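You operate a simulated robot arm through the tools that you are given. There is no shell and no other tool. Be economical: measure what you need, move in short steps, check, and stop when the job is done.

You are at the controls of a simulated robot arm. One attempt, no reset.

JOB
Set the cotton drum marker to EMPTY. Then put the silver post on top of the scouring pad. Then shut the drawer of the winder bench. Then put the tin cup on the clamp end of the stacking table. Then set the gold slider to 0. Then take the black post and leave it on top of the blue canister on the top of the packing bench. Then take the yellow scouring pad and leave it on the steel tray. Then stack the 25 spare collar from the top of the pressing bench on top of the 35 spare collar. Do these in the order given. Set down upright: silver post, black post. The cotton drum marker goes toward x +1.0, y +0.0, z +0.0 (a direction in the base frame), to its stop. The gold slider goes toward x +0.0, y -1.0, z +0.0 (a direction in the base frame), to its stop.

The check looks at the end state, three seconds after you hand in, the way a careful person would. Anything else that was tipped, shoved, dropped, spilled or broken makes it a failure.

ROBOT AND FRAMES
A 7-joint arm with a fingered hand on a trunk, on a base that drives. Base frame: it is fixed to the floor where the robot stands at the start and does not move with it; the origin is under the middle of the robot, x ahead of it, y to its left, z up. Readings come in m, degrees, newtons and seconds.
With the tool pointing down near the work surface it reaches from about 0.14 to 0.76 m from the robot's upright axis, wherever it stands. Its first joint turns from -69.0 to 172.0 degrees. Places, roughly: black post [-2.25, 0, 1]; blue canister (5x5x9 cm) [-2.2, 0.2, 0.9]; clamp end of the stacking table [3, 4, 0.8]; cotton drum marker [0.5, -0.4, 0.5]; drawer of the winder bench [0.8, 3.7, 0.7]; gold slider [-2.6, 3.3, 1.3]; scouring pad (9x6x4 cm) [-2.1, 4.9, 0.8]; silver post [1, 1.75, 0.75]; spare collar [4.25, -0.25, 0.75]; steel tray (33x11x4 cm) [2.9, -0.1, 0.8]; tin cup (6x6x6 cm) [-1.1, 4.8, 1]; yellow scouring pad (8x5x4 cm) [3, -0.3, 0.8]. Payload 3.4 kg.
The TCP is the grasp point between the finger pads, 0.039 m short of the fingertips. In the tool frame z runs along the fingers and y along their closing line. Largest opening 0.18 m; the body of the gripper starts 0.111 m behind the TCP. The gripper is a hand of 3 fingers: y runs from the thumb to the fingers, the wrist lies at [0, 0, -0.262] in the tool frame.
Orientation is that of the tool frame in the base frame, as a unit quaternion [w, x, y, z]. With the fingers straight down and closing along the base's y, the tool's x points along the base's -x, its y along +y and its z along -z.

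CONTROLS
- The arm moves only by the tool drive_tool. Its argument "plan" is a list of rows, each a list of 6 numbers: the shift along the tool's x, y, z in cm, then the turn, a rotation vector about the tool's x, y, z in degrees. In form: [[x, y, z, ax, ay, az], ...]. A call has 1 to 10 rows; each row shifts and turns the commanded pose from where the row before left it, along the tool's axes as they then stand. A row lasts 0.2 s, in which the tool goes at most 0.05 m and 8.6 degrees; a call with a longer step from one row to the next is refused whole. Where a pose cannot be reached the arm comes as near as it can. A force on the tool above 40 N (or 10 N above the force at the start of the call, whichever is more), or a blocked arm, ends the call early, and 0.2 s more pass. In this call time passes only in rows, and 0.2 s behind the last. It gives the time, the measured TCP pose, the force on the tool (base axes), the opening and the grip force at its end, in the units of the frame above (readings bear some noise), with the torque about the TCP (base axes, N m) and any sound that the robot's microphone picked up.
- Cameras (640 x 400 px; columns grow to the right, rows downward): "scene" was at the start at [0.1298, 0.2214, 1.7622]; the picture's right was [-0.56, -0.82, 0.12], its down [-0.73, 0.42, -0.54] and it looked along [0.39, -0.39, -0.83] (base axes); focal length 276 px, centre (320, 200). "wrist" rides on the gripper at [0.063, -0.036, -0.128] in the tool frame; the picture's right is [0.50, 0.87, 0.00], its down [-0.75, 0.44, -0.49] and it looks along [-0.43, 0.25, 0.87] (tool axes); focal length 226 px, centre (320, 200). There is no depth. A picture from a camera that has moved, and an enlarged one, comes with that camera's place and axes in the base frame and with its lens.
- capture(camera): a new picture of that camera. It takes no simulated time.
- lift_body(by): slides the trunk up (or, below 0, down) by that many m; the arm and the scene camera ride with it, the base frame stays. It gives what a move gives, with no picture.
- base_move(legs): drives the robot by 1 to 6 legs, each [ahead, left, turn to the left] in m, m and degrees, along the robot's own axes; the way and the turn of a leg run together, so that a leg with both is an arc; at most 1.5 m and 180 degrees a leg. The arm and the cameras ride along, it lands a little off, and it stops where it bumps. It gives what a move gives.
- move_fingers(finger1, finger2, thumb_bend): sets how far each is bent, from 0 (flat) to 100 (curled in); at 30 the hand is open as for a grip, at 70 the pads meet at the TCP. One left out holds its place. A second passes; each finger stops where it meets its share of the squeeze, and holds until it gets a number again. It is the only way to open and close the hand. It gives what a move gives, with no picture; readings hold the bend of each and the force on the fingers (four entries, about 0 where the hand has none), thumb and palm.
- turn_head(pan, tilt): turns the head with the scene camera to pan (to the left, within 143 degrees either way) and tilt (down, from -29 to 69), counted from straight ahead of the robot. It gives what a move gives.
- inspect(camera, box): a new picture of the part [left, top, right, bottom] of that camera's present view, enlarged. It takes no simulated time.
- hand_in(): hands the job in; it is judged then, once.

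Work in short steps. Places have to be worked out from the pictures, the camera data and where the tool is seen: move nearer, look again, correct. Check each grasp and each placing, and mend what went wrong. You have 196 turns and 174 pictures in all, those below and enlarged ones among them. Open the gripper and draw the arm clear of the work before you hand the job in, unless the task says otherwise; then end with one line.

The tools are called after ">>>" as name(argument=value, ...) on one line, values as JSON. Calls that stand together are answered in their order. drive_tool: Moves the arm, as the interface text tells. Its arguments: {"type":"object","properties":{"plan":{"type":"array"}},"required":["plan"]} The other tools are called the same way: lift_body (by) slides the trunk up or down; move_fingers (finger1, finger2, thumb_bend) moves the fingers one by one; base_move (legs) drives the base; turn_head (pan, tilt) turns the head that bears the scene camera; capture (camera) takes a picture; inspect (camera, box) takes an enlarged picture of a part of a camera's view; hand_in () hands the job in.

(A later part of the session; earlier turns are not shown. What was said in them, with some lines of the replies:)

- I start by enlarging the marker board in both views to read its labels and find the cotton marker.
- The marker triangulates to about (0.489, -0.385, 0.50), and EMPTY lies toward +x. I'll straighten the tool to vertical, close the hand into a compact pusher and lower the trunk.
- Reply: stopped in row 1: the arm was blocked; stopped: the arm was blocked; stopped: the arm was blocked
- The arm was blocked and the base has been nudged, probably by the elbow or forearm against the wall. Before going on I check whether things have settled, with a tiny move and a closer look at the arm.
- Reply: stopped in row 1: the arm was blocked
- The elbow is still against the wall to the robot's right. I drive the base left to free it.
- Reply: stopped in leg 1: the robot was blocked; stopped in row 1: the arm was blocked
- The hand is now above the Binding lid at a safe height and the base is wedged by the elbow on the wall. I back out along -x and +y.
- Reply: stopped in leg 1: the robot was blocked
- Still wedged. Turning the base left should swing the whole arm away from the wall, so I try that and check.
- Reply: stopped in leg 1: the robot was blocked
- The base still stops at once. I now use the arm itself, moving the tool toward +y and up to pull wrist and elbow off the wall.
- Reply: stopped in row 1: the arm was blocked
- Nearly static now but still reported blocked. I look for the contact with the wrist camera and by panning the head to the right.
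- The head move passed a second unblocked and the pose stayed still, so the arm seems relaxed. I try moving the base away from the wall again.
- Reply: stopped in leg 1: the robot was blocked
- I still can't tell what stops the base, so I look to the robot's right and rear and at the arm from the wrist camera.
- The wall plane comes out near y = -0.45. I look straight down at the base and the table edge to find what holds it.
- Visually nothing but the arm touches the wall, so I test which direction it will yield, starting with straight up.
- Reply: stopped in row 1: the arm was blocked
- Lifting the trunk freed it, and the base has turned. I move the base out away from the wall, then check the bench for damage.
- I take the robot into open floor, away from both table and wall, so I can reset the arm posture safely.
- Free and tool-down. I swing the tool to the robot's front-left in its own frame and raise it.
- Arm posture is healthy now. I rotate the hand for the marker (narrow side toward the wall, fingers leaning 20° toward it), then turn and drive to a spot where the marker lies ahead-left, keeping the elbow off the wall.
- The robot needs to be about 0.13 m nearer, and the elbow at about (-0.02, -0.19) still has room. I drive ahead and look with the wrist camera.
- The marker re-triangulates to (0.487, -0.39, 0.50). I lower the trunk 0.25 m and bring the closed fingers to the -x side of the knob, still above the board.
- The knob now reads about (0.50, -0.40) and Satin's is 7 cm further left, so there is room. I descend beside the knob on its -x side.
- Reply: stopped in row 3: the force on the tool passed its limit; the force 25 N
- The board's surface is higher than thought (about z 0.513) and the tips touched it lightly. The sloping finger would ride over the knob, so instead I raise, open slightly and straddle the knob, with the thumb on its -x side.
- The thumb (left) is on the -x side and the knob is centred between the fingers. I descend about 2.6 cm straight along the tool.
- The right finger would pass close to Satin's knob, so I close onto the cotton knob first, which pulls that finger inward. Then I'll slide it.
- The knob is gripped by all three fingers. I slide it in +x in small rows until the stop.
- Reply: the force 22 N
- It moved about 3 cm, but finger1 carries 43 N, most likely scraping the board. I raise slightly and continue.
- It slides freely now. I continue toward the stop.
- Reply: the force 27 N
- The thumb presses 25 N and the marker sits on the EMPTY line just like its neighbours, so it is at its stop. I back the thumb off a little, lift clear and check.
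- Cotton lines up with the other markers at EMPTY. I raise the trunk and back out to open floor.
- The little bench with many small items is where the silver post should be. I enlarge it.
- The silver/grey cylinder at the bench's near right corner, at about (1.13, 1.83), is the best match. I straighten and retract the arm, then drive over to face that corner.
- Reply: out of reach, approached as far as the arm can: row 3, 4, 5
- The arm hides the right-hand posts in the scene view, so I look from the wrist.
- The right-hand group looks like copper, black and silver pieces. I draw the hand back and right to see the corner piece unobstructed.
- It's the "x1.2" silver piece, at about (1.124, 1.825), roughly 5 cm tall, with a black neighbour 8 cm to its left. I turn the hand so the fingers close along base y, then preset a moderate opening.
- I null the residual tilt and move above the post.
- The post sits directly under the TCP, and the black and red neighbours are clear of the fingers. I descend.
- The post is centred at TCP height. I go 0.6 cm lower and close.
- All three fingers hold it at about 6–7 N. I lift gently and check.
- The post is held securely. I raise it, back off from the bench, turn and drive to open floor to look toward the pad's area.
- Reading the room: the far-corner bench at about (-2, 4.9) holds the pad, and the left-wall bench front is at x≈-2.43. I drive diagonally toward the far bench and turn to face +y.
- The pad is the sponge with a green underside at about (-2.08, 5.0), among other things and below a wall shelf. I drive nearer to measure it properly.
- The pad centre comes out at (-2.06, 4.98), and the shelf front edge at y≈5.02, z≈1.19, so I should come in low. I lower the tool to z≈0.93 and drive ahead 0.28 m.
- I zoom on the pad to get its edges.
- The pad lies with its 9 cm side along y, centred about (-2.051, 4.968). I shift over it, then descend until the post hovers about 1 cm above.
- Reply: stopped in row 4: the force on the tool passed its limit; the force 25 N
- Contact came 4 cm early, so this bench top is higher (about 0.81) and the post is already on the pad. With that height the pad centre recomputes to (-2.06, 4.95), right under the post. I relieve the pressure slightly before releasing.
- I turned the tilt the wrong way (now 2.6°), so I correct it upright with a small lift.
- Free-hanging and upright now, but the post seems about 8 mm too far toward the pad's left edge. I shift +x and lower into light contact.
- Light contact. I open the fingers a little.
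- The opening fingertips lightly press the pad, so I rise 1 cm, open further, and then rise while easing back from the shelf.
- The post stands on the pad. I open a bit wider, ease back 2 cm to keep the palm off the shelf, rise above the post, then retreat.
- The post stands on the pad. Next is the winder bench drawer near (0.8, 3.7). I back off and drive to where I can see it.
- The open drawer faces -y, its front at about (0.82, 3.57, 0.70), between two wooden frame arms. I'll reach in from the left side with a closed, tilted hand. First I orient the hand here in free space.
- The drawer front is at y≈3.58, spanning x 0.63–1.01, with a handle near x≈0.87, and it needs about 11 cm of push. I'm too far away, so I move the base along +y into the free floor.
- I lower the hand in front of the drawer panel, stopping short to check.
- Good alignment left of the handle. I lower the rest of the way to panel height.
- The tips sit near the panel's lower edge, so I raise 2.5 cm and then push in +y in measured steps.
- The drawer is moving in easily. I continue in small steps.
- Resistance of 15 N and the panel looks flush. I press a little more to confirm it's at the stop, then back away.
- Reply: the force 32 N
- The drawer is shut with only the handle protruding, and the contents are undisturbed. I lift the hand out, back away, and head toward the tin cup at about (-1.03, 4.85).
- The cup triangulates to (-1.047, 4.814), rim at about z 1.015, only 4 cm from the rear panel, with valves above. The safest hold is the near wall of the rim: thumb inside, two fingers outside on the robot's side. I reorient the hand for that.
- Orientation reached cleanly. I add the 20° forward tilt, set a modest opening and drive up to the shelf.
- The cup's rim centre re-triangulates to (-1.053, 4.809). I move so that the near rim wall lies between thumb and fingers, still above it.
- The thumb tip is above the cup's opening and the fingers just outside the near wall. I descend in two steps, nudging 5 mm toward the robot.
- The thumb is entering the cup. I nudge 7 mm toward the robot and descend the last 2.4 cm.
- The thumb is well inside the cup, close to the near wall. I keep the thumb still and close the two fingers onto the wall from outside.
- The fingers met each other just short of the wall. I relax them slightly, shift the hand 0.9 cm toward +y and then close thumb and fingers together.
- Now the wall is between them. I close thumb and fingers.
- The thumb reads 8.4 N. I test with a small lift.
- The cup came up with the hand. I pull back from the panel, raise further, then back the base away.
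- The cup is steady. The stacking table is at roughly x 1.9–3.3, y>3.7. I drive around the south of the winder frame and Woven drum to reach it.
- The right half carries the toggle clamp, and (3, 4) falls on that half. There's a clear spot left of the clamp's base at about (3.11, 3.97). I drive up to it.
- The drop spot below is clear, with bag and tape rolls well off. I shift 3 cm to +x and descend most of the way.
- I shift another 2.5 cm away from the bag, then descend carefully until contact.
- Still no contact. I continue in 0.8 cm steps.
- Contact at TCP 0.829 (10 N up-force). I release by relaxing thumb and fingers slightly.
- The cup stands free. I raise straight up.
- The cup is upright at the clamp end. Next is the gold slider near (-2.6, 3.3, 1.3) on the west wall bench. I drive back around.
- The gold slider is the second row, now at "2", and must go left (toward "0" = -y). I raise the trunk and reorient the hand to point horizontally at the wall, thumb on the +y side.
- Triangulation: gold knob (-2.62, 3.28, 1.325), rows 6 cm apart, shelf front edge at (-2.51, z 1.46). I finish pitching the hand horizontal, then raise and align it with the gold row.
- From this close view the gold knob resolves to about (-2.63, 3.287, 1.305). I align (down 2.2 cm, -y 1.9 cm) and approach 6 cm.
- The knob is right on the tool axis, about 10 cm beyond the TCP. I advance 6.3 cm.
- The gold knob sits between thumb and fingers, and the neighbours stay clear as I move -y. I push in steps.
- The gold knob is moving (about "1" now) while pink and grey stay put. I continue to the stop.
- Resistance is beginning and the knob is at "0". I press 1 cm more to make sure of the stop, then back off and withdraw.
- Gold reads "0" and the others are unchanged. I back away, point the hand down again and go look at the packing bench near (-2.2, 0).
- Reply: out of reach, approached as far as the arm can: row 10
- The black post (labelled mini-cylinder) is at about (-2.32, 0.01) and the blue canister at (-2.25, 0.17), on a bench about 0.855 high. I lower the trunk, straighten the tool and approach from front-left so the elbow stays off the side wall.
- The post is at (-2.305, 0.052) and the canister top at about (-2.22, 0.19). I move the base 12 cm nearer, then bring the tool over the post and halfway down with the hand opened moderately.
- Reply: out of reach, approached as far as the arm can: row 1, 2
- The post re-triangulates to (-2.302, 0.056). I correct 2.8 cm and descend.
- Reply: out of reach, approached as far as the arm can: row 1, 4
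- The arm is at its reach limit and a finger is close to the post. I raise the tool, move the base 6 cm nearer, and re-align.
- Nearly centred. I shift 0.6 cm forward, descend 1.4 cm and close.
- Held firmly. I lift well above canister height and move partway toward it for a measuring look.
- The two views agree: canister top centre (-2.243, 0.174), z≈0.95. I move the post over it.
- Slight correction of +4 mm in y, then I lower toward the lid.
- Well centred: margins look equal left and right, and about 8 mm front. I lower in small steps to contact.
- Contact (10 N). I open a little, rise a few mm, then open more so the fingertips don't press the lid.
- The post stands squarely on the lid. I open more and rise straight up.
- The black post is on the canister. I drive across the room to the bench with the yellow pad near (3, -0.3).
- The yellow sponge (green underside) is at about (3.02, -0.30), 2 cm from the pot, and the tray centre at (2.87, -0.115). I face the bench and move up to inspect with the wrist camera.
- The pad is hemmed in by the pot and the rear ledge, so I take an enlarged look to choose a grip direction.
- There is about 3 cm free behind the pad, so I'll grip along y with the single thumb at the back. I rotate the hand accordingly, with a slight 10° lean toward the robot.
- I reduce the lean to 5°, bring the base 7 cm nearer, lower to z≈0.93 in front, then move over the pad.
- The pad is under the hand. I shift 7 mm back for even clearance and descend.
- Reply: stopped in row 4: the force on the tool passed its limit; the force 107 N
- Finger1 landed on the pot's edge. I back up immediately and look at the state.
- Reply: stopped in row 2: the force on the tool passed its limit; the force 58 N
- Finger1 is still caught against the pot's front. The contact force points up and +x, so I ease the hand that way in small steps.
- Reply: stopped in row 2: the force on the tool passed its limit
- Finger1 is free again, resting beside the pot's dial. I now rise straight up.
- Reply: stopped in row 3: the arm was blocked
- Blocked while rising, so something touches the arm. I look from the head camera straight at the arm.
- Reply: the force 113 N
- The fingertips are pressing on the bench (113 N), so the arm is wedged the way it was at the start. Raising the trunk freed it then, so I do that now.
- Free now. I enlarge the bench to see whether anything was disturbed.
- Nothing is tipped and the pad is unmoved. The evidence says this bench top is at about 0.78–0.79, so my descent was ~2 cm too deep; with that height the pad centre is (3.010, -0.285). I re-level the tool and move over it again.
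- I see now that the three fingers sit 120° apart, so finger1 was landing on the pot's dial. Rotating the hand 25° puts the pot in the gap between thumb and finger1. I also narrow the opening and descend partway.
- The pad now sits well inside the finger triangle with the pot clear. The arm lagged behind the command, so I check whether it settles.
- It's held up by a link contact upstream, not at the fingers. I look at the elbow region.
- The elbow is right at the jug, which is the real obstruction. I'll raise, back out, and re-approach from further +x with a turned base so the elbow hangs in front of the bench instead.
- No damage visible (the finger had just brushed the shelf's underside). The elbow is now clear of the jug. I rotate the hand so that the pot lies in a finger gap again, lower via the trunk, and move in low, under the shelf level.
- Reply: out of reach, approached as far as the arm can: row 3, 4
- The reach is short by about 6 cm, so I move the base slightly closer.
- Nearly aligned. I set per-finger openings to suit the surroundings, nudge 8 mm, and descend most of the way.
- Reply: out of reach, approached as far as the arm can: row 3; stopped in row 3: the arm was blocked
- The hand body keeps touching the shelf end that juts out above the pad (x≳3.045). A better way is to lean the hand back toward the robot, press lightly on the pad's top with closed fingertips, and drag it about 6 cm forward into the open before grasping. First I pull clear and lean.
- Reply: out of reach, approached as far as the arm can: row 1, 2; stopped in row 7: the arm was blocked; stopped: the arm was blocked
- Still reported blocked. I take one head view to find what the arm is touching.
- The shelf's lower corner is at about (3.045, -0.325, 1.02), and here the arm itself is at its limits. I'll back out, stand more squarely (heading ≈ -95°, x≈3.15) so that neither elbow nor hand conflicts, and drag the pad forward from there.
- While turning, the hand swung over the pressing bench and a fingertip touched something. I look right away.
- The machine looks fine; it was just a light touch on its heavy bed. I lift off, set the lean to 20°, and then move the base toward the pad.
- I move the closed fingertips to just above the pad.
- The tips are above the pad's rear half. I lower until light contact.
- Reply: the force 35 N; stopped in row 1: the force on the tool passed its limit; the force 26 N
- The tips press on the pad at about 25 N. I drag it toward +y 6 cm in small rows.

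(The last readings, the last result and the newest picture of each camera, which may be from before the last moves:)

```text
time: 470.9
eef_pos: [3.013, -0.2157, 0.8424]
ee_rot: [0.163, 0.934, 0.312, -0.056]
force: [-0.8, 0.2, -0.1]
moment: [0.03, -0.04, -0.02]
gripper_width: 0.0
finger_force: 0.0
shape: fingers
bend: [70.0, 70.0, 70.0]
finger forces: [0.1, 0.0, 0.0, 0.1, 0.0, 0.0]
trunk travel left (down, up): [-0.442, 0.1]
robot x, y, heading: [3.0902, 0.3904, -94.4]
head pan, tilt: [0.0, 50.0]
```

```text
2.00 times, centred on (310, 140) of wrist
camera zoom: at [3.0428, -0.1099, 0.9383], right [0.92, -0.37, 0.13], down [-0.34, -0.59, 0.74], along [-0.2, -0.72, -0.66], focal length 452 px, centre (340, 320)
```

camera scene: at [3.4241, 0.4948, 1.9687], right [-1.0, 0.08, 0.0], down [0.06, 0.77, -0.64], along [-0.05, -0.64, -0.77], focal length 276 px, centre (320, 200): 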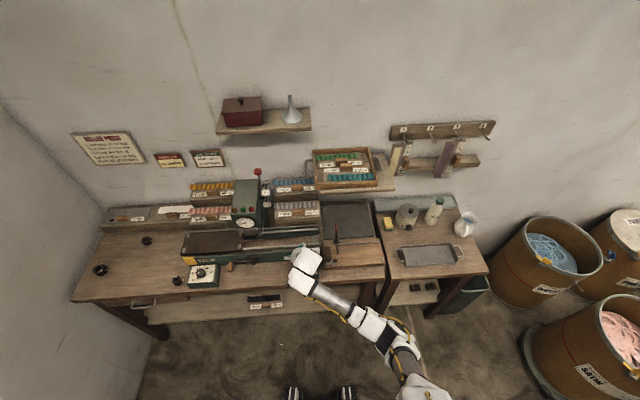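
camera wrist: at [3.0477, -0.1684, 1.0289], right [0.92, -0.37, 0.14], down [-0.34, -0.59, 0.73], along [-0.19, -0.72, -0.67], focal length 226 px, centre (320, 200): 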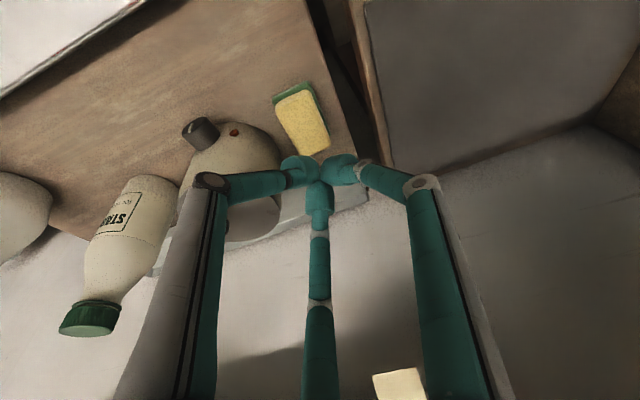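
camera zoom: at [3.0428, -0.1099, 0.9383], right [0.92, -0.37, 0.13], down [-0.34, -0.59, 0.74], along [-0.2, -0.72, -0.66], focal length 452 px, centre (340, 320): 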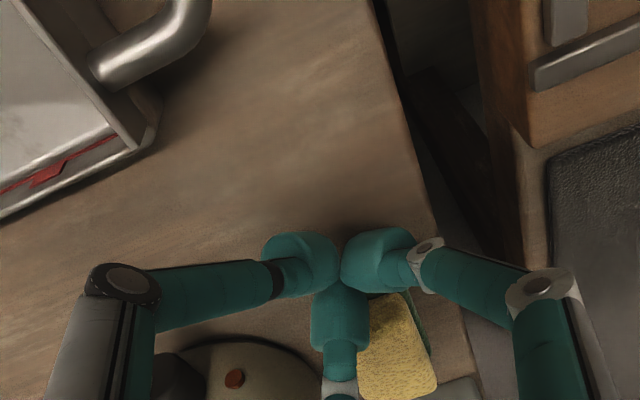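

The tips slid off without moving the pad. Instead I'll grasp in place with a combined 10° lean toward -x and +y, which keeps the palm clear of shelf corner and pot knob while leaving all three fingertips low enough. I raise, reorient and open.

>>> drive_tool(plan=[[-0.93, 1.21, -4.2, 0, 0, 0], [-0.93, 1.21, -4.2, 0, 0, 0], [0, 0, 0, 1.15, 6.9, 1.95], [0, 0, 0, 1.15, 6.9, 1.95]])

>>> move_fingers(finger1=47, finger2=42, thumb_bend=44)

>>> drive_tool(plan=[[-1.95, 2.5, 0.5, 0, 0, 0], [-1.95, 2.5, 0.5, 0, 0, 0]])

>>> capture(camera="wrist")

```text
time: 471.9
eef_pos: [3.0141, -0.2175, 0.9363]
ee_rot: [0.112, 0.947, 0.296, 0.056]
force: [0.1, -1.3, -0.1]
moment: [-0.01, -0.01, 0.01]
gripper_width: 0.0
finger_force: 0.0
shape: fingers
bend: [70.0, 70.0, 70.0]
finger forces: [0.0, 0.1, 0.0, 0.0, 0.1, 0.0]
trunk travel left (down, up): [-0.442, 0.1]
robot x, y, heading: [3.0927, 0.3866, -94.4]
head pan, tilt: [0.0, 50.0]
```

```text
time: 472.9
eef_pos: [3.0144, -0.219, 0.936]
ee_rot: [0.112, 0.947, 0.297, 0.055]
force: [-0.1, 0.0, -0.5]
moment: [0.02, -0.01, -0.02]
gripper_width: 0.0901
finger_force: 0.1
shape: fingers
bend: [47.0, 42.0, 44.0]
finger forces: [0.0, 0.1, 0.0, 0.0, 0.1, 0.1]
trunk travel left (down, up): [-0.442, 0.1]
robot x, y, heading: [3.0884, 0.3872, -94.5]
head pan, tilt: [0.0, 50.0]
```

```text
time: 473.5
eef_pos: [3.0134, -0.2821, 0.938]
ee_rot: [0.112, 0.947, 0.296, 0.056]
force: [0.8, 0.1, -1.0]
moment: [0.01, 0.01, -0.02]
gripper_width: 0.0907
finger_force: 0.1
shape: fingers
bend: [47.0, 42.0, 44.0]
finger forces: [0.1, 0.1, 0.0, 0.1, 0.0, 0.0]
trunk travel left (down, up): [-0.442, 0.1]
robot x, y, heading: [3.0926, 0.3897, -94.2]
head pan, tilt: [0.0, 50.0]
```

```text
8 pictures are left
camera wrist: at [3.0227, -0.1941, 1.0533], right [0.88, -0.41, 0.23], down [-0.46, -0.69, 0.55], along [-0.06, -0.6, -0.8], focal length 226 px, centre (320, 200)
```

wrist: 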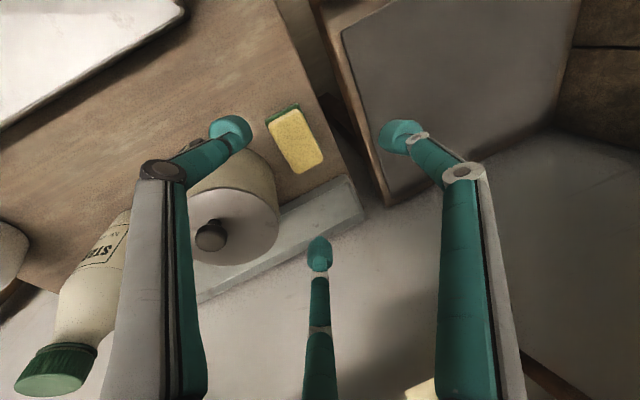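

All clear of contacts, pad at (3.015, -0.283). I close finger1 a bit so it stays on this side of the bench edge, and descend.

>>> move_fingers(finger1=56)

>>> drive_tool(plan=[[-0.3, -1.3, 3.2, 0, 0, 0], [-0.14, -0.86, 3.39, 0, 0, 0], [-0.1, -0.6, 2.4, 0, 0, 0]])

>>> drive_tool(plan=[[-0.05, -0.25, 0.97, 0, 0, 0]])

```text
time: 474.5
eef_pos: [3.0122, -0.2817, 0.9381]
ee_rot: [0.111, 0.947, 0.296, 0.055]
force: [-0.9, -0.4, 0.5]
moment: [0.02, -0.03, -0.03]
gripper_width: 0.0739
finger_force: 0.0
shape: fingers
bend: [56.0, 42.0, 44.0]
finger forces: [0.1, 0.0, 0.1, 0.0, 0.0, 0.0]
trunk travel left (down, up): [-0.442, 0.1]
robot x, y, heading: [3.0905, 0.3902, -94.5]
head pan, tilt: [0.0, 50.0]
```

```text
time: 475.3
eef_pos: [3.0089, -0.2793, 0.841]
ee_rot: [0.112, 0.947, 0.296, 0.055]
force: [0.1, 0.2, -0.5]
moment: [0.02, 0.01, 0.01]
gripper_width: 0.0739
finger_force: 0.1
shape: fingers
bend: [56.0, 42.0, 44.0]
finger forces: [0.0, 0.0, 0.0, 0.0, 0.0, 0.0]
trunk travel left (down, up): [-0.442, 0.1]
robot x, y, heading: [3.0909, 0.3892, -94.5]
head pan, tilt: [0.0, 50.0]
```

```text
time: 475.7
eef_pos: [3.0083, -0.279, 0.8392]
ee_rot: [0.118, 0.946, 0.297, 0.054]
force: [-0.8, 5.0, 38.8]
moment: [2.08, 1.38, -0.11]
gripper_width: 0.0744
finger_force: 19.4
shape: fingers
bend: [56.0, 42.0, 47.0]
finger forces: [0.0, 0.0, 0.0, 0.0, 38.8, 0.0]
trunk travel left (down, up): [-0.442, 0.1]
robot x, y, heading: [3.091, 0.3879, -94.4]
head pan, tilt: [0.0, 50.0]
```

The thumb touched the bench at 0.839. I rise 2 mm and close all fingers.

>>> drive_tool(plan=[[0.0, 0.1, -0.35, 0, 0, 0]])

>>> move_fingers(finger1=66, finger2=66, thumb_bend=66)

>>> inspect(camera="wrist", box=[180, 40, 460, 260])

```text
time: 476.1
eef_pos: [3.0076, -0.2772, 0.8396]
ee_rot: [0.115, 0.947, 0.296, 0.054]
force: [-1.2, 2.2, 35.5]
moment: [1.62, 1.24, 0.01]
gripper_width: 0.0725
finger_force: 17.4
shape: fingers
bend: [56.0, 42.0, 48.0]
finger forces: [0.0, 0.0, 0.1, 0.0, 34.7, 0.0]
trunk travel left (down, up): [-0.442, 0.1]
robot x, y, heading: [3.0872, 0.3927, -94.4]
head pan, tilt: [0.0, 50.0]
```

```text
time: 477.1
eef_pos: [3.0074, -0.2775, 0.8362]
ee_rot: [0.112, 0.947, 0.296, 0.055]
force: [0.1, -0.4, 0.1]
moment: [0.0, 0.02, 0.0]
gripper_width: 0.032
finger_force: 12.7
shape: fingers
bend: [63.0, 50.0, 60.0]
finger forces: [3.2, 10.8, 0.0, 0.1, 11.4, 0.0]
trunk travel left (down, up): [-0.442, 0.1]
robot x, y, heading: [3.0897, 0.3868, -94.5]
head pan, tilt: [0.0, 50.0]
```

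```text
1.82 times, centred on (320, 150) of wrist
camera zoom: at [3.0174, -0.1908, 0.9509], right [0.88, -0.41, 0.23], down [-0.46, -0.69, 0.55], along [-0.06, -0.6, -0.8], focal length 411 px, centre (320, 291)
```

zoom: 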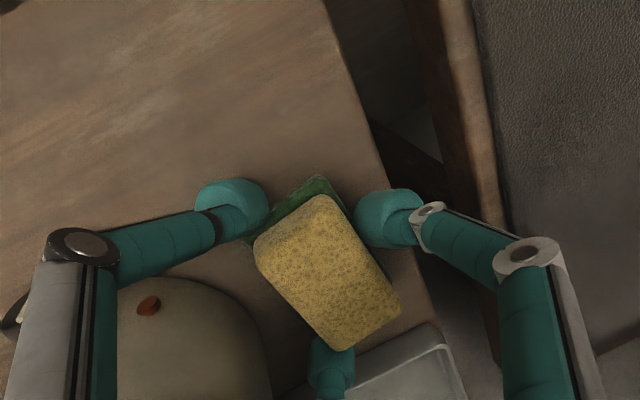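

The pad is gripped (3/11/11 N). I lift 3 cm and draw it toward the front, low under the shelf.

>>> drive_tool(plan=[[0.06, 0.37, -1.45, 0, 0, 0], [0.06, 0.37, -1.45, 0, 0, 0]])

>>> drive_tool(plan=[[1.1, -1.6, -0.3, 0, 0, 0], [1.1, -1.6, -0.3, 0, 0, 0], [1.1, -1.6, -0.3, 0, 0, 0], [1.1, -1.6, -0.3, 0, 0, 0], [0.1, 0.7, -2.9, 0, 0, 0], [0.1, 0.7, -2.9, 0, 0, 0]])

>>> capture(camera="wrist")

```text
time: 477.7
eef_pos: [3.0067, -0.2787, 0.8665]
ee_rot: [0.112, 0.947, 0.296, 0.056]
force: [-0.4, -0.2, 0.3]
moment: [0.04, 0.0, -0.04]
gripper_width: 0.0318
finger_force: 12.4
shape: fingers
bend: [63.0, 50.0, 60.0]
finger forces: [3.0, 10.6, 0.0, 0.0, 11.3, 0.0]
trunk travel left (down, up): [-0.442, 0.1]
robot x, y, heading: [3.0904, 0.3882, -94.7]
head pan, tilt: [0.0, 50.0]
```

```text
time: 479.1
eef_pos: [3.0051, -0.1991, 0.9237]
ee_rot: [0.112, 0.947, 0.297, 0.055]
force: [-0.7, -0.2, -0.4]
moment: [-0.01, 0.03, -0.02]
gripper_width: 0.0318
finger_force: 12.9
shape: fingers
bend: [63.0, 50.0, 60.0]
finger forces: [3.1, 10.7, 0.0, 0.0, 11.4, 0.0]
trunk travel left (down, up): [-0.442, 0.1]
robot x, y, heading: [3.0928, 0.3881, -94.2]
head pan, tilt: [0.0, 50.0]
```

```text
6 pictures are left
camera wrist: at [3.0147, -0.1119, 1.039], right [0.88, -0.41, 0.23], down [-0.46, -0.69, 0.55], along [-0.06, -0.6, -0.8], focal length 226 px, centre (320, 200)
```

wrist: 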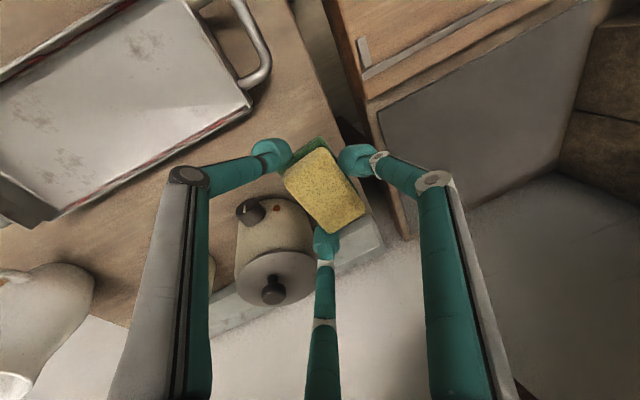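

The pad is secure. I carry it toward the tray, rotating 90° about the vertical so its long side lies along the tray.

>>> drive_tool(plan=[[0.5, -3.5, -2.0, 0, 0, 0], [0.5, -3.5, -2.0, 0, 0, 0], [0.5, -3.5, -2.0, 0, 0, 0], [0.5, -3.5, -2.0, 0, 0, 0]])

>>> drive_tool(plan=[[0, 0, 0, 0.33, 2.0, -7.95], [0, 0, 0, 0.33, 2.0, -7.95], [0, 0, 0, 0.33, 2.0, -7.95], [0, 0, 0, 0.33, 2.0, -7.95], [0, 0, 0, 0.33, 2.0, -7.95], [0, 0, 0, 0.33, 2.0, -7.95], [0, 0, 0, 0.33, 2.0, -7.95], [0, 0, 0, 0.33, 2.0, -7.95], [0, 0, 0, 0.33, 2.0, -7.95]])

```text
time: 480.1
eef_pos: [2.9315, -0.0594, 0.9689]
ee_rot: [0.112, 0.947, 0.296, 0.056]
force: [0.6, -0.2, -0.6]
moment: [-0.03, 0.02, 0.01]
gripper_width: 0.0316
finger_force: 13.0
shape: fingers
bend: [63.0, 50.0, 60.0]
finger forces: [2.9, 10.5, 0.0, 0.0, 11.2, 0.0]
trunk travel left (down, up): [-0.442, 0.1]
robot x, y, heading: [3.0898, 0.3886, -94.4]
head pan, tilt: [0.0, 50.0]
```

```text
time: 482.1
eef_pos: [2.9326, -0.0628, 0.9667]
ee_rot: [0.055, 0.578, 0.806, 0.111]
force: [0.1, 1.3, -0.7]
moment: [0.0, 0.0, 0.02]
gripper_width: 0.0312
finger_force: 12.1
shape: fingers
bend: [63.0, 50.0, 60.0]
finger forces: [2.9, 10.3, 0.0, 0.1, 11.1, 0.0]
trunk travel left (down, up): [-0.442, 0.1]
robot x, y, heading: [3.0935, 0.3895, -94.6]
head pan, tilt: [0.0, 50.0]
```

>>> drive_tool(plan=[[0, 0, 0, 0.33, 2.0, -7.95], [0.06, -3.29, 1.48, 0, 0, 0], [0.06, -3.29, 1.48, 0, 0, 0], [0.06, -3.29, 1.48, 0, 0, 0]])

>>> capture(camera="wrist")

```text
time: 483.1
eef_pos: [2.851, -0.0967, 0.9001]
ee_rot: [0.049, 0.519, 0.845, 0.114]
force: [-0.4, 0.3, -0.1]
moment: [0.0, -0.01, -0.01]
gripper_width: 0.0313
finger_force: 12.5
shape: fingers
bend: [63.0, 50.0, 60.0]
finger forces: [2.8, 10.5, 0.0, 0.0, 11.1, 0.0]
trunk travel left (down, up): [-0.442, 0.1]
robot x, y, heading: [3.0901, 0.3871, -94.5]
head pan, tilt: [0.0, 50.0]
```

```text
5 pictures are left
camera wrist: at [2.7663, -0.0744, 1.0157], right [0.52, 0.82, 0.23], down [0.62, -0.55, 0.55], along [0.58, -0.15, -0.8], focal length 226 px, centre (320, 200)
```

wrist: 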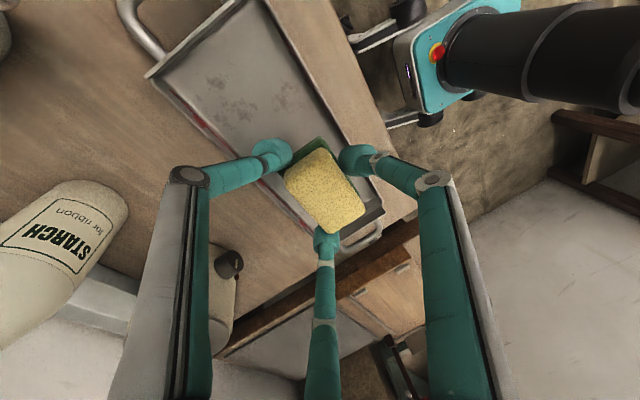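

The pad would land 1.6 cm too near the tray's front rim, so I shift back (and 2 cm toward the tray's middle), then descend.

>>> drive_tool(plan=[[-0.5, -2.4, -0.6, 0, 0, 0], [-0.08, -0.55, 2.2, 0, 0, 0], [-0.08, -0.55, 2.2, 0, 0, 0]])

>>> drive_tool(plan=[[-0.02, -0.15, 0.58, 0, 0, 0]])

>>> drive_tool(plan=[[-0.02, -0.15, 0.58, 0, 0, 0]])

```text
time: 483.9
eef_pos: [2.8324, -0.1125, 0.8548]
ee_rot: [0.047, 0.52, 0.845, 0.114]
force: [0.0, -0.6, -0.9]
moment: [0.01, -0.05, 0.02]
gripper_width: 0.0314
finger_force: 12.2
shape: fingers
bend: [63.0, 50.0, 60.0]
finger forces: [2.6, 10.4, 0.0, 0.1, 11.2, 0.0]
trunk travel left (down, up): [-0.442, 0.1]
robot x, y, heading: [3.0896, 0.386, -94.5]
head pan, tilt: [0.0, 50.0]
```

```text
time: 484.3
eef_pos: [2.8327, -0.1118, 0.8486]
ee_rot: [0.048, 0.52, 0.845, 0.114]
force: [0.3, 0.1, -0.2]
moment: [0.0, 0.01, 0.02]
gripper_width: 0.0315
finger_force: 12.1
shape: fingers
bend: [63.0, 50.0, 60.0]
finger forces: [2.8, 10.6, 0.0, 0.0, 11.1, 0.0]
trunk travel left (down, up): [-0.442, 0.1]
robot x, y, heading: [3.0917, 0.3902, -94.5]
head pan, tilt: [0.0, 50.0]
```

```text
time: 484.7
eef_pos: [2.8324, -0.1112, 0.8418]
ee_rot: [0.047, 0.52, 0.845, 0.115]
force: [0.8, 0.1, -0.3]
moment: [-0.01, 0.03, -0.02]
gripper_width: 0.0314
finger_force: 12.1
shape: fingers
bend: [63.0, 50.0, 60.0]
finger forces: [2.8, 10.5, 0.0, 0.0, 11.1, 0.0]
trunk travel left (down, up): [-0.442, 0.1]
robot x, y, heading: [3.0947, 0.3841, -94.5]
head pan, tilt: [0.0, 50.0]
```

Still no contact, so I take one more step, then release.

>>> drive_tool(plan=[[-0.02, -0.1, 0.4, 0, 0, 0]])

>>> drive_tool(plan=[[-0.02, -0.1, 0.4, 0, 0, 0]])

```text
time: 485.1
eef_pos: [2.8319, -0.1119, 0.8383]
ee_rot: [0.048, 0.52, 0.845, 0.115]
force: [0.6, 0.8, 0.0]
moment: [0.0, 0.0, 0.01]
gripper_width: 0.0313
finger_force: 12.3
shape: fingers
bend: [63.0, 50.0, 60.0]
finger forces: [2.7, 10.4, 0.1, 0.0, 11.1, 0.0]
trunk travel left (down, up): [-0.442, 0.1]
robot x, y, heading: [3.0923, 0.3836, -94.5]
head pan, tilt: [0.0, 50.0]
```

```text
time: 485.5
eef_pos: [2.8324, -0.1123, 0.8358]
ee_rot: [0.048, 0.521, 0.845, 0.113]
force: [-0.7, -0.1, 5.0]
moment: [0.01, 0.11, 0.03]
gripper_width: 0.0313
finger_force: 13.3
shape: fingers
bend: [63.0, 50.0, 60.0]
finger forces: [3.2, 11.4, 0.0, 0.1, 12.5, 0.0]
trunk travel left (down, up): [-0.442, 0.1]
robot x, y, heading: [3.0905, 0.3892, -94.5]
head pan, tilt: [0.0, 50.0]
```

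Contact with the tray floor (5 N). I open slightly, rise a bit, then open further and lift away.

>>> move_fingers(finger1=59, finger2=46, thumb_bend=56)

>>> drive_tool(plan=[[0.04, 0.25, -1.0, 0, 0, 0]])

>>> move_fingers(finger1=54, finger2=40, thumb_bend=50)

>>> drive_tool(plan=[[0.08, 0.5, -2.0, 0, 0, 0], [0.14, 0.97, -3.9, 0, 0, 0], [0.14, 0.97, -3.9, 0, 0, 0], [0.14, 0.97, -3.9, 0, 0, 0]])

>>> inspect(camera="wrist", box=[80, 0, 480, 260])

```text
time: 486.5
eef_pos: [2.8326, -0.1132, 0.8358]
ee_rot: [0.048, 0.52, 0.845, 0.114]
force: [-0.7, -0.6, 14.8]
moment: [-0.19, 0.32, 0.02]
gripper_width: 0.0382
finger_force: 7.7
shape: fingers
bend: [59.0, 46.0, 59.0]
finger forces: [0.1, 0.5, 0.1, 0.0, 14.2, 0.0]
trunk travel left (down, up): [-0.442, 0.1]
robot x, y, heading: [3.0922, 0.3891, -94.5]
head pan, tilt: [0.0, 50.0]
```

```text
time: 486.9
eef_pos: [2.8332, -0.1114, 0.8444]
ee_rot: [0.048, 0.52, 0.845, 0.115]
force: [-0.6, -1.4, 0.7]
moment: [-0.02, 0.0, 0.0]
gripper_width: 0.0426
finger_force: 0.4
shape: fingers
bend: [59.0, 46.0, 56.0]
finger forces: [0.0, 0.1, 0.0, 0.0, 0.1, 0.0]
trunk travel left (down, up): [-0.442, 0.1]
robot x, y, heading: [3.0902, 0.3928, -94.3]
head pan, tilt: [0.0, 50.0]
```

```text
time: 487.9
eef_pos: [2.8335, -0.1128, 0.8456]
ee_rot: [0.047, 0.519, 0.846, 0.114]
force: [0.3, -0.3, -0.1]
moment: [-0.01, -0.02, 0.0]
gripper_width: 0.0644
finger_force: 0.2
shape: fingers
bend: [54.0, 40.0, 50.0]
finger forces: [0.0, 0.0, 0.0, 0.0, 0.0, 0.0]
trunk travel left (down, up): [-0.442, 0.1]
robot x, y, heading: [3.0871, 0.388, -94.3]
head pan, tilt: [0.0, 50.0]
```

```text
time: 488.9
eef_pos: [2.8336, -0.1139, 0.9856]
ee_rot: [0.048, 0.521, 0.845, 0.113]
force: [-0.1, -0.3, 0.0]
moment: [-0.03, 0.0, -0.02]
gripper_width: 0.0647
finger_force: 0.0
shape: fingers
bend: [54.0, 40.0, 50.0]
finger forces: [0.0, 0.0, 0.0, 0.0, 0.1, 0.0]
trunk travel left (down, up): [-0.442, 0.1]
robot x, y, heading: [3.0905, 0.3874, -94.4]
head pan, tilt: [0.0, 50.0]
```

```text
1.54 times, centred on (280, 130) of wrist
camera zoom: at [2.7488, -0.0918, 1.1027], right [0.52, 0.82, 0.23], down [0.62, -0.55, 0.55], along [0.58, -0.15, -0.8], focal length 348 px, centre (382, 308)
```

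zoom: 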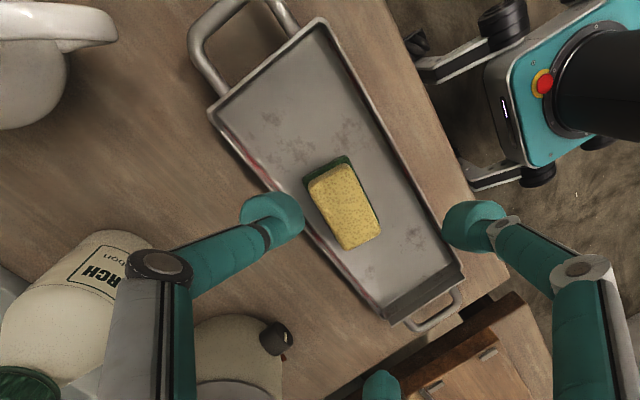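

The yellow pad lies flat in the tray. Now the collars: by size the three rings are likely 35 at (4.40, -0.16), 25 at (4.24, -0.30) and a smaller one at (4.03, -0.08). I level the hand, back off and drive over, keeping the hand off the machine.

>>> drive_tool(plan=[[0, 0, -2, 7.05, -1.03, 0], [0, 0, -2, 7.05, -1.03, 0], [0, 0, -3, 0, 0, 0]])

>>> base_move(legs=[[-0.42, 0, 0], [0, 0, 4.4], [0, 1.12, 0]])

>>> drive_tool(plan=[[-2.15, 4.29, 0, 0, 0, 0], [-2.15, 4.29, 0, 0, 0, 0], [-2.15, 4.29, 0, 0, 0, 0], [-2.15, 4.29, 0, 0, 0, 0], [-2.15, 4.29, 0, 0, 0, 0]])

```text
time: 489.7
eef_pos: [2.8281, -0.1178, 1.0556]
ee_rot: [0.0, 0.524, 0.852, -0.001]
force: [-0.4, -0.1, 0.4]
moment: [0.0, -0.01, 0.05]
gripper_width: 0.0648
finger_force: 0.0
shape: fingers
bend: [54.0, 40.0, 50.0]
finger forces: [0.0, 0.0, 0.1, 0.1, 0.0, 0.0]
trunk travel left (down, up): [-0.442, 0.1]
robot x, y, heading: [3.0903, 0.3894, -94.4]
head pan, tilt: [0.0, 50.0]
```

```text
time: 498.0
eef_pos: [4.0042, 0.2897, 1.055]
ee_rot: [-0.001, 0.482, 0.876, 0.001]
force: [0.0, -0.6, -1.0]
moment: [0.01, 0.0, 0.0]
gripper_width: 0.0647
finger_force: 0.1
shape: fingers
bend: [54.0, 40.0, 50.0]
finger forces: [0.1, 0.0, 0.1, 0.1, 0.0, 0.0]
trunk travel left (down, up): [-0.442, 0.1]
robot x, y, heading: [4.2225, 0.8205, -88.8]
head pan, tilt: [0.0, 50.0]
```

```text
time: 499.2
eef_pos: [4.2569, 0.3155, 1.0549]
ee_rot: [-0.005, 0.482, 0.876, -0.004]
force: [0.8, 0.3, -0.7]
moment: [0.01, 0.01, -0.03]
gripper_width: 0.0649
finger_force: 0.2
shape: fingers
bend: [54.0, 40.0, 50.0]
finger forces: [0.0, 0.1, 0.0, 0.0, 0.1, 0.0]
trunk travel left (down, up): [-0.442, 0.1]
robot x, y, heading: [4.2223, 0.8226, -88.9]
head pan, tilt: [0.0, 50.0]
```

Before moving in, I use one enlarged head-camera view to read the labels and fix all three ring positions.

>>> inspect(camera="scene", box=[272, 172, 372, 236])

```text
6.25 times, centred on (322, 204) of scene
camera zoom: at [4.2258, 0.7609, 1.9687], right [-1.0, -0.02, 0.0], down [-0.02, 0.77, -0.64], along [0.01, -0.64, -0.77], focal length 1726 px, centre (308, 175)
```

zoom: 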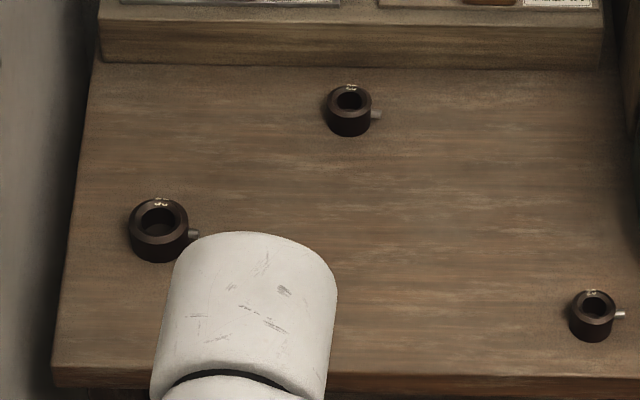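

Labels and sizes agree with the layout: largest (35) at left-front, "25" at the back, the smallest at right-front. Each ring has a set-screw pointing -x, so I orient the fingers to leave a gap there and move above the 25 ring.

>>> base_move(legs=[[0.44, 0, 0]])

>>> move_fingers(finger1=54, finger2=54, thumb_bend=54)

>>> drive_tool(plan=[[0, 0, 0, 0, 0, -7], [0, 0, 0, 0, 0, -7], [0, 0, 0, 0, 0, -7], [0, 0, 0, 0, 0, -7]])

```text
time: 501.8
eef_pos: [4.2663, -0.1194, 1.0546]
ee_rot: [-0.005, 0.48, 0.877, -0.003]
force: [0.2, 0.0, -0.4]
moment: [0.02, -0.01, 0.0]
gripper_width: 0.0645
finger_force: 0.1
shape: fingers
bend: [54.0, 40.0, 50.0]
finger forces: [0.0, 0.1, 0.1, 0.1, 0.0, 0.1]
trunk travel left (down, up): [-0.442, 0.1]
robot x, y, heading: [4.2304, 0.3848, -88.6]
head pan, tilt: [0.0, 50.0]
```

```text
time: 502.8
eef_pos: [4.264, -0.1172, 1.0568]
ee_rot: [-0.003, 0.482, 0.876, -0.003]
force: [-0.4, 0.3, 0.7]
moment: [-0.02, 0.04, 0.0]
gripper_width: 0.0567
finger_force: 0.0
shape: fingers
bend: [54.0, 54.0, 54.0]
finger forces: [0.0, 0.0, 0.1, 0.0, 0.0, 0.1]
trunk travel left (down, up): [-0.442, 0.1]
robot x, y, heading: [4.2302, 0.3835, -88.4]
head pan, tilt: [0.0, 50.0]
```

```text
time: 503.8
eef_pos: [4.2657, -0.1173, 1.0569]
ee_rot: [-0.003, 0.254, 0.967, -0.002]
force: [0.1, -0.2, 0.5]
moment: [-0.02, 0.04, 0.01]
gripper_width: 0.0567
finger_force: 0.2
shape: fingers
bend: [54.0, 54.0, 54.0]
finger forces: [0.0, 0.1, 0.0, 0.1, 0.0, 0.0]
trunk travel left (down, up): [-0.442, 0.1]
robot x, y, heading: [4.2325, 0.3888, -88.6]
head pan, tilt: [0.0, 50.0]
```

>>> drive_tool(plan=[[-1.05, -4.46, 0, 0, 0, 0], [-1.05, -4.46, 0, 0, 0, 0], [-1.05, -4.46, 0, 0, 0, 0], [-1.05, -4.46, 0, 0, 0, 0], [0, 0, 4, 0, 0, 0], [0, 0, 4, 0, 0, 0], [0, 0, 4, 0, 0, 0]])

>>> capture(camera="wrist")

```text
time: 505.4
eef_pos: [4.2129, -0.294, 0.938]
ee_rot: [-0.004, 0.255, 0.967, -0.002]
force: [-0.5, 0.1, 0.6]
moment: [-0.03, 0.01, -0.01]
gripper_width: 0.0565
finger_force: 0.1
shape: fingers
bend: [54.0, 54.0, 54.0]
finger forces: [0.1, 0.0, 0.1, 0.0, 0.0, 0.0]
trunk travel left (down, up): [-0.442, 0.1]
robot x, y, heading: [4.2305, 0.389, -88.7]
head pan, tilt: [0.0, 50.0]
```

```text
2 pictures are left
camera wrist: at [4.1415, -0.295, 1.0648], right [-0.01, 1.0, 0.0], down [0.87, 0.01, 0.49], along [0.49, 0.0, -0.87], focal length 226 px, centre (320, 200)
```

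wrist: 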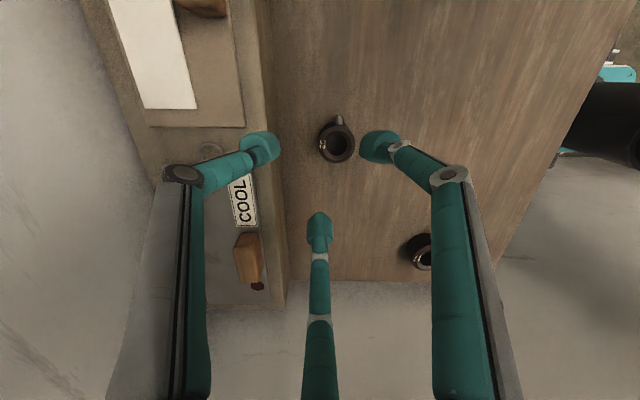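

Both rings are visible: the 25 at (4.211, -0.277), the 35 about (0.164, 0.145) away from it. I centre on the 25 ring and descend.

>>> drive_tool(plan=[[1.0, 1.38, 0, 0, 0, 0], [0, 0, 4, 0, 0, 0], [0, 0, 4, 0, 0, 0], [0, 0, 1.3, 0, 0, 0]])

>>> drive_tool(plan=[[0, 0, 0.6, 0, 0, 0]])

>>> drive_tool(plan=[[0, 0, 0.6, 0, 0, 0]])

```text
time: 506.4
eef_pos: [4.2121, -0.2759, 0.846]
ee_rot: [-0.002, 0.255, 0.967, -0.004]
force: [0.4, -0.3, 10.3]
moment: [0.18, -0.23, 0.05]
gripper_width: 0.0571
finger_force: 5.9
shape: fingers
bend: [54.0, 55.0, 54.0]
finger forces: [4.5, 7.3, 0.0, 0.0, 0.0, 0.0]
trunk travel left (down, up): [-0.442, 0.1]
robot x, y, heading: [4.2354, 0.3842, -88.5]
head pan, tilt: [0.0, 50.0]
```

```text
time: 506.8
eef_pos: [4.2118, -0.276, 0.8455]
ee_rot: [-0.001, 0.253, 0.968, -0.007]
force: [1.7, -0.6, 41.3]
moment: [0.67, -0.34, 0.05]
gripper_width: 0.0569
finger_force: 20.2
shape: fingers
bend: [58.0, 57.0, 54.0]
finger forces: [19.9, 19.3, 0.0, 0.0, 2.0, 0.0]
trunk travel left (down, up): [-0.442, 0.1]
robot x, y, heading: [4.2297, 0.386, -88.8]
head pan, tilt: [0.0, 50.0]
```

```text
time: 507.1
eef_pos: [4.2137, -0.2815, 0.8456]
ee_rot: [-0.001, 0.252, 0.968, -0.009]
force: [-0.4, 5.6, 30.6]
moment: [1.17, 0.04, 0.11]
gripper_width: 0.0628
finger_force: 15.0
shape: fingers
bend: [55.0, 57.0, 54.0]
finger forces: [19.3, 11.4, 0.1, 0.1, 0.0, 0.1]
trunk travel left (down, up): [-0.442, 0.1]
robot x, y, heading: [4.2302, 0.3879, -88.6]
head pan, tilt: [0.0, 50.0]
stopped in row 1: the force on the tool passed its limit (the readings are from after the stop); the commanded pose is now the measured one
```

The bench here is at about 0.80. I rise 4 mm, re-centre slightly, level, and close on the ring.

>>> drive_tool(plan=[[0.8, -0.15, -0.4, -1.0, 0, 0]])

>>> move_fingers(finger1=70, finger2=70, thumb_bend=70)

```text
time: 507.6
eef_pos: [4.2069, -0.2768, 0.8465]
ee_rot: [0.001, 0.252, 0.968, 0.002]
force: [4.9, -0.5, 13.8]
moment: [-0.05, -0.29, 0.02]
gripper_width: 0.0566
finger_force: 7.6
shape: fingers
bend: [55.0, 53.0, 54.0]
finger forces: [4.0, 5.9, 0.0, 0.1, 4.6, 0.1]
trunk travel left (down, up): [-0.442, 0.1]
robot x, y, heading: [4.2306, 0.3887, -88.6]
head pan, tilt: [0.0, 50.0]
```

```text
time: 508.6
eef_pos: [4.2038, -0.2771, 0.8445]
ee_rot: [-0.001, 0.254, 0.967, 0.002]
force: [-0.4, 0.0, 0.1]
moment: [-0.01, -0.01, -0.05]
gripper_width: 0.0226
finger_force: 12.7
shape: fingers
bend: [63.0, 62.0, 64.0]
finger forces: [7.3, 8.6, 0.0, 0.0, 9.3, 0.0]
trunk travel left (down, up): [-0.442, 0.1]
robot x, y, heading: [4.2307, 0.3849, -88.8]
head pan, tilt: [0.0, 50.0]
```

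The ring is held by all three fingers. I lift it and move over the 35 ring.

>>> drive_tool(plan=[[0, 0, -2, 0, 0, 0], [0, 0, -4, 0, 0, 0], [0, 0, -4, 0, 0, 0], [-1.44, 4.08, 0, 0, 0, 0], [-1.44, 4.08, 0, 0, 0, 0], [-1.44, 4.08, 0, 0, 0, 0], [-1.44, 4.08, 0, 0, 0, 0], [-1.44, 4.08, 0, 0, 0, 0]])

>>> drive_tool(plan=[[0, 0, 2.5, 0, 0, 0]])

>>> inspect(camera="wrist", box=[220, 60, 420, 220])

```text
time: 510.4
eef_pos: [4.3667, -0.137, 0.9446]
ee_rot: [0.0, 0.255, 0.967, 0.001]
force: [-0.5, -0.3, 0.0]
moment: [0.02, 0.02, 0.04]
gripper_width: 0.0228
finger_force: 12.7
shape: fingers
bend: [63.0, 62.0, 64.0]
finger forces: [7.2, 8.5, 0.1, 0.0, 9.3, 0.0]
trunk travel left (down, up): [-0.442, 0.1]
robot x, y, heading: [4.2296, 0.3852, -88.7]
head pan, tilt: [0.0, 50.0]
```

```text
time: 510.8
eef_pos: [4.3646, -0.1362, 0.9201]
ee_rot: [-0.001, 0.254, 0.967, 0.002]
force: [-1.4, -1.0, -1.1]
moment: [0.02, -0.03, 0.0]
gripper_width: 0.0229
finger_force: 12.2
shape: fingers
bend: [63.0, 62.0, 64.0]
finger forces: [7.3, 8.7, 0.1, 0.1, 9.3, 0.1]
trunk travel left (down, up): [-0.442, 0.1]
robot x, y, heading: [4.2331, 0.3877, -88.7]
head pan, tilt: [0.0, 50.0]
```

```text
2.50 times, centred on (320, 140) of wrist
camera zoom: at [4.2932, -0.1375, 1.0464], right [-0.01, 1.0, 0.0], down [0.87, 0.01, 0.49], along [0.49, 0.01, -0.87], focal length 565 px, centre (320, 350)
```

zoom: 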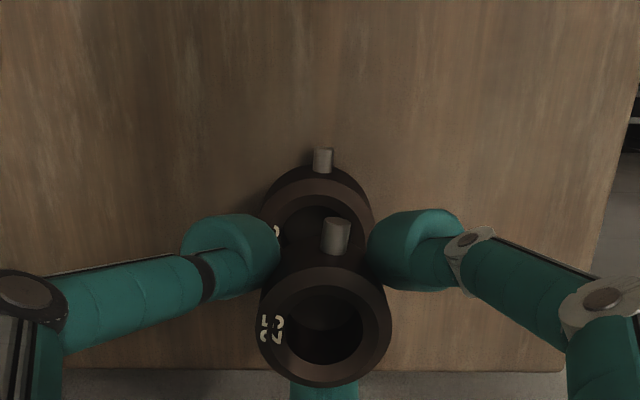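

The held ring reads "25" and is aligned with the 35 ring beneath to within 2 mm. I nudge -2 mm and lower in steps until contact.

>>> drive_tool(plan=[[0, -0.2, 0, 0, 0, 0], [0, 0, 1.8, 0, 0, 0], [0, 0, 1.6, 0, 0, 0]])

>>> drive_tool(plan=[[0, 0, 0.4, 0, 0, 0]])

>>> drive_tool(plan=[[0, 0, 0.3, 0, 0, 0]])

```text
time: 511.6
eef_pos: [4.3668, -0.1359, 0.8872]
ee_rot: [0.0, 0.254, 0.967, 0.002]
force: [0.0, 0.6, -0.7]
moment: [0.0, 0.03, -0.01]
gripper_width: 0.0225
finger_force: 12.9
shape: fingers
bend: [63.0, 62.0, 64.0]
finger forces: [7.3, 8.6, 0.0, 0.0, 9.3, 0.0]
trunk travel left (down, up): [-0.442, 0.1]
robot x, y, heading: [4.2299, 0.3824, -88.6]
head pan, tilt: [0.0, 50.0]
```

```text
time: 511.9
eef_pos: [4.3661, -0.1363, 0.8828]
ee_rot: [-0.001, 0.254, 0.967, 0.003]
force: [-0.6, 0.4, -0.7]
moment: [0.0, 0.01, 0.02]
gripper_width: 0.0227
finger_force: 12.7
shape: fingers
bend: [63.0, 62.0, 64.0]
finger forces: [7.3, 8.6, 0.0, 0.1, 9.3, 0.1]
trunk travel left (down, up): [-0.442, 0.1]
robot x, y, heading: [4.2334, 0.3861, -88.5]
head pan, tilt: [0.0, 50.0]
```

```text
time: 512.4
eef_pos: [4.3673, -0.1358, 0.8792]
ee_rot: [0.0, 0.253, 0.967, 0.003]
force: [-0.8, -0.7, -0.6]
moment: [0.02, -0.01, 0.02]
gripper_width: 0.023
finger_force: 12.3
shape: fingers
bend: [63.0, 62.0, 64.0]
finger forces: [7.3, 8.6, 0.0, 0.0, 9.3, 0.0]
trunk travel left (down, up): [-0.442, 0.1]
robot x, y, heading: [4.2308, 0.3835, -88.6]
head pan, tilt: [0.0, 50.0]
```

>>> drive_tool(plan=[[0, 0, 0.3, 0, 0, 0]])

>>> drive_tool(plan=[[0, 0, 0.3, 0, 0, 0]])

>>> drive_tool(plan=[[0, 0, 0.3, 0, 0, 0]])

```text
time: 512.8
eef_pos: [4.3675, -0.1363, 0.8764]
ee_rot: [-0.001, 0.254, 0.967, 0.002]
force: [0.8, -0.1, -0.7]
moment: [-0.02, -0.01, 0.01]
gripper_width: 0.0227
finger_force: 12.8
shape: fingers
bend: [63.0, 62.0, 64.0]
finger forces: [7.2, 8.5, 0.0, 0.0, 9.4, 0.0]
trunk travel left (down, up): [-0.442, 0.1]
robot x, y, heading: [4.232, 0.386, -88.7]
head pan, tilt: [0.0, 50.0]
```

```text
time: 513.1
eef_pos: [4.3656, -0.1361, 0.8737]
ee_rot: [0.0, 0.254, 0.967, 0.003]
force: [0.3, -0.9, -0.4]
moment: [0.02, -0.01, -0.03]
gripper_width: 0.0225
finger_force: 12.5
shape: fingers
bend: [63.0, 62.0, 64.0]
finger forces: [7.2, 8.5, 0.0, 0.1, 9.3, 0.0]
trunk travel left (down, up): [-0.442, 0.1]
robot x, y, heading: [4.2329, 0.386, -88.5]
head pan, tilt: [0.0, 50.0]
```

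```text
time: 513.5
eef_pos: [4.367, -0.1368, 0.8719]
ee_rot: [0.001, 0.253, 0.967, 0.002]
force: [-0.3, -0.9, 6.4]
moment: [0.09, 0.02, 0.0]
gripper_width: 0.0225
finger_force: 13.9
shape: fingers
bend: [63.0, 62.0, 64.0]
finger forces: [9.6, 8.8, 0.0, 0.0, 9.7, 0.0]
trunk travel left (down, up): [-0.442, 0.1]
robot x, y, heading: [4.2343, 0.3827, -88.5]
head pan, tilt: [0.0, 50.0]
```

Contact at the expected height (top of the 35 ring ≈ 0.828). I release gently and rise.

>>> move_fingers(finger1=60, finger2=60, thumb_bend=61)

>>> drive_tool(plan=[[0, 0, -0.6, 0, 0, 0]])

>>> move_fingers(finger1=50, finger2=50, thumb_bend=50)

>>> drive_tool(plan=[[0, 0, -2, 0, 0, 0], [0, 0, -4, 0, 0, 0], [0, 0, -4, 0, 0, 0], [0, 0, -4, 0, 0, 0]])

>>> capture(camera="wrist")

```text
time: 514.5
eef_pos: [4.3674, -0.1357, 0.8709]
ee_rot: [0.001, 0.254, 0.967, 0.002]
force: [2.9, -0.1, 12.7]
moment: [-0.27, 0.06, 0.07]
gripper_width: 0.0291
finger_force: 6.6
shape: fingers
bend: [60.0, 60.0, 63.0]
finger forces: [0.0, 0.4, 0.0, 0.0, 13.0, 0.0]
trunk travel left (down, up): [-0.442, 0.1]
robot x, y, heading: [4.2307, 0.3846, -88.7]
head pan, tilt: [0.0, 50.0]
```

```text
time: 515.0
eef_pos: [4.3663, -0.1354, 0.8755]
ee_rot: [-0.002, 0.253, 0.967, 0.003]
force: [0.2, 0.1, 0.1]
moment: [0.03, 0.02, -0.02]
gripper_width: 0.0313
finger_force: 0.0
shape: fingers
bend: [60.0, 60.0, 61.0]
finger forces: [0.1, 0.1, 0.1, 0.1, 0.0, 0.0]
trunk travel left (down, up): [-0.442, 0.1]
robot x, y, heading: [4.2309, 0.3884, -88.8]
head pan, tilt: [0.0, 50.0]
```

```text
time: 516.0
eef_pos: [4.3664, -0.1366, 0.8776]
ee_rot: [-0.001, 0.254, 0.967, 0.003]
force: [-0.2, 0.0, -0.7]
moment: [0.02, 0.02, -0.01]
gripper_width: 0.0722
finger_force: 0.0
shape: fingers
bend: [50.0, 50.0, 50.0]
finger forces: [0.0, 0.0, 0.1, 0.0, 0.0, 0.0]
trunk travel left (down, up): [-0.442, 0.1]
robot x, y, heading: [4.2297, 0.3863, -88.6]
head pan, tilt: [0.0, 50.0]
```

```text
time: 517.0
eef_pos: [4.3649, -0.1379, 1.0192]
ee_rot: [0.0, 0.254, 0.967, 0.003]
force: [0.4, -0.7, 0.0]
moment: [0.01, -0.02, 0.02]
gripper_width: 0.0724
finger_force: 0.0
shape: fingers
bend: [50.0, 50.0, 50.0]
finger forces: [0.0, 0.1, 0.0, 0.1, 0.0, 0.0]
trunk travel left (down, up): [-0.442, 0.1]
robot x, y, heading: [4.2348, 0.3836, -88.5]
head pan, tilt: [0.0, 50.0]
```

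```text
0 pictures are left
camera wrist: at [4.2935, -0.1389, 1.1456], right [-0.01, 1.0, 0.0], down [0.87, 0.01, 0.49], along [0.49, 0.01, -0.87], focal length 226 px, centre (320, 200)
```

wrist: 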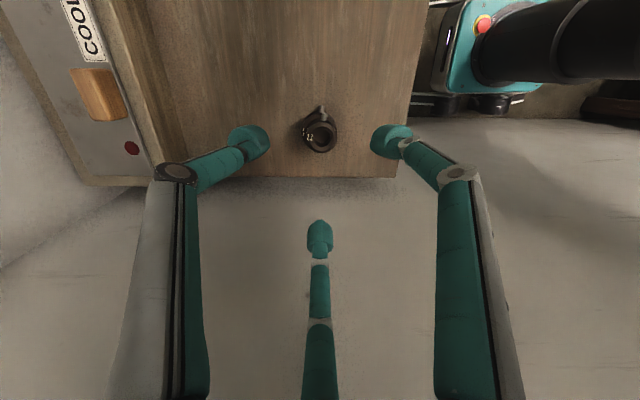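

The 25 collar rests on the 35 collar. I back the robot clear of the bench with an open hand, then hand in.

>>> base_move(legs=[[-0.5, 0, 0]])

>>> move_fingers(finger1=30, finger2=30, thumb_bend=30)

```text
time: 519.9
eef_pos: [4.3693, 0.3447, 1.02]
ee_rot: [-0.006, 0.253, 0.967, 0.001]
force: [0.9, 0.7, 0.3]
moment: [-0.04, 0.09, 0.0]
gripper_width: 0.0726
finger_force: 0.0
shape: fingers
bend: [50.0, 50.0, 50.0]
finger forces: [0.0, 0.1, 0.0, 0.0, 0.0, 0.0]
trunk travel left (down, up): [-0.442, 0.1]
robot x, y, heading: [4.2232, 0.8707, -88.6]
head pan, tilt: [0.0, 50.0]
```

```text
time: 520.9
eef_pos: [4.3737, 0.3498, 1.0197]
ee_rot: [-0.006, 0.253, 0.967, -0.003]
force: [0.6, 0.1, -0.3]
moment: [0.06, -0.03, 0.01]
gripper_width: 0.1515
finger_force: 0.1
shape: fingers
bend: [30.0, 30.0, 30.0]
finger forces: [0.0, 0.0, 0.1, 0.0, 0.0, 0.1]
trunk travel left (down, up): [-0.442, 0.1]
robot x, y, heading: [4.2205, 0.8684, -88.7]
head pan, tilt: [0.0, 50.0]
```

All eight steps are done, and the hand is open and clear of the benches, so I hand in.

>>> hand_in()

```text
The job is handed in.
```

I did all eight steps in order and handed the job in; each looked right in its last picture. Along the way the arm hit the wall, the pot, a shelf and the press with some force, and I saw nothing tipped or moved.
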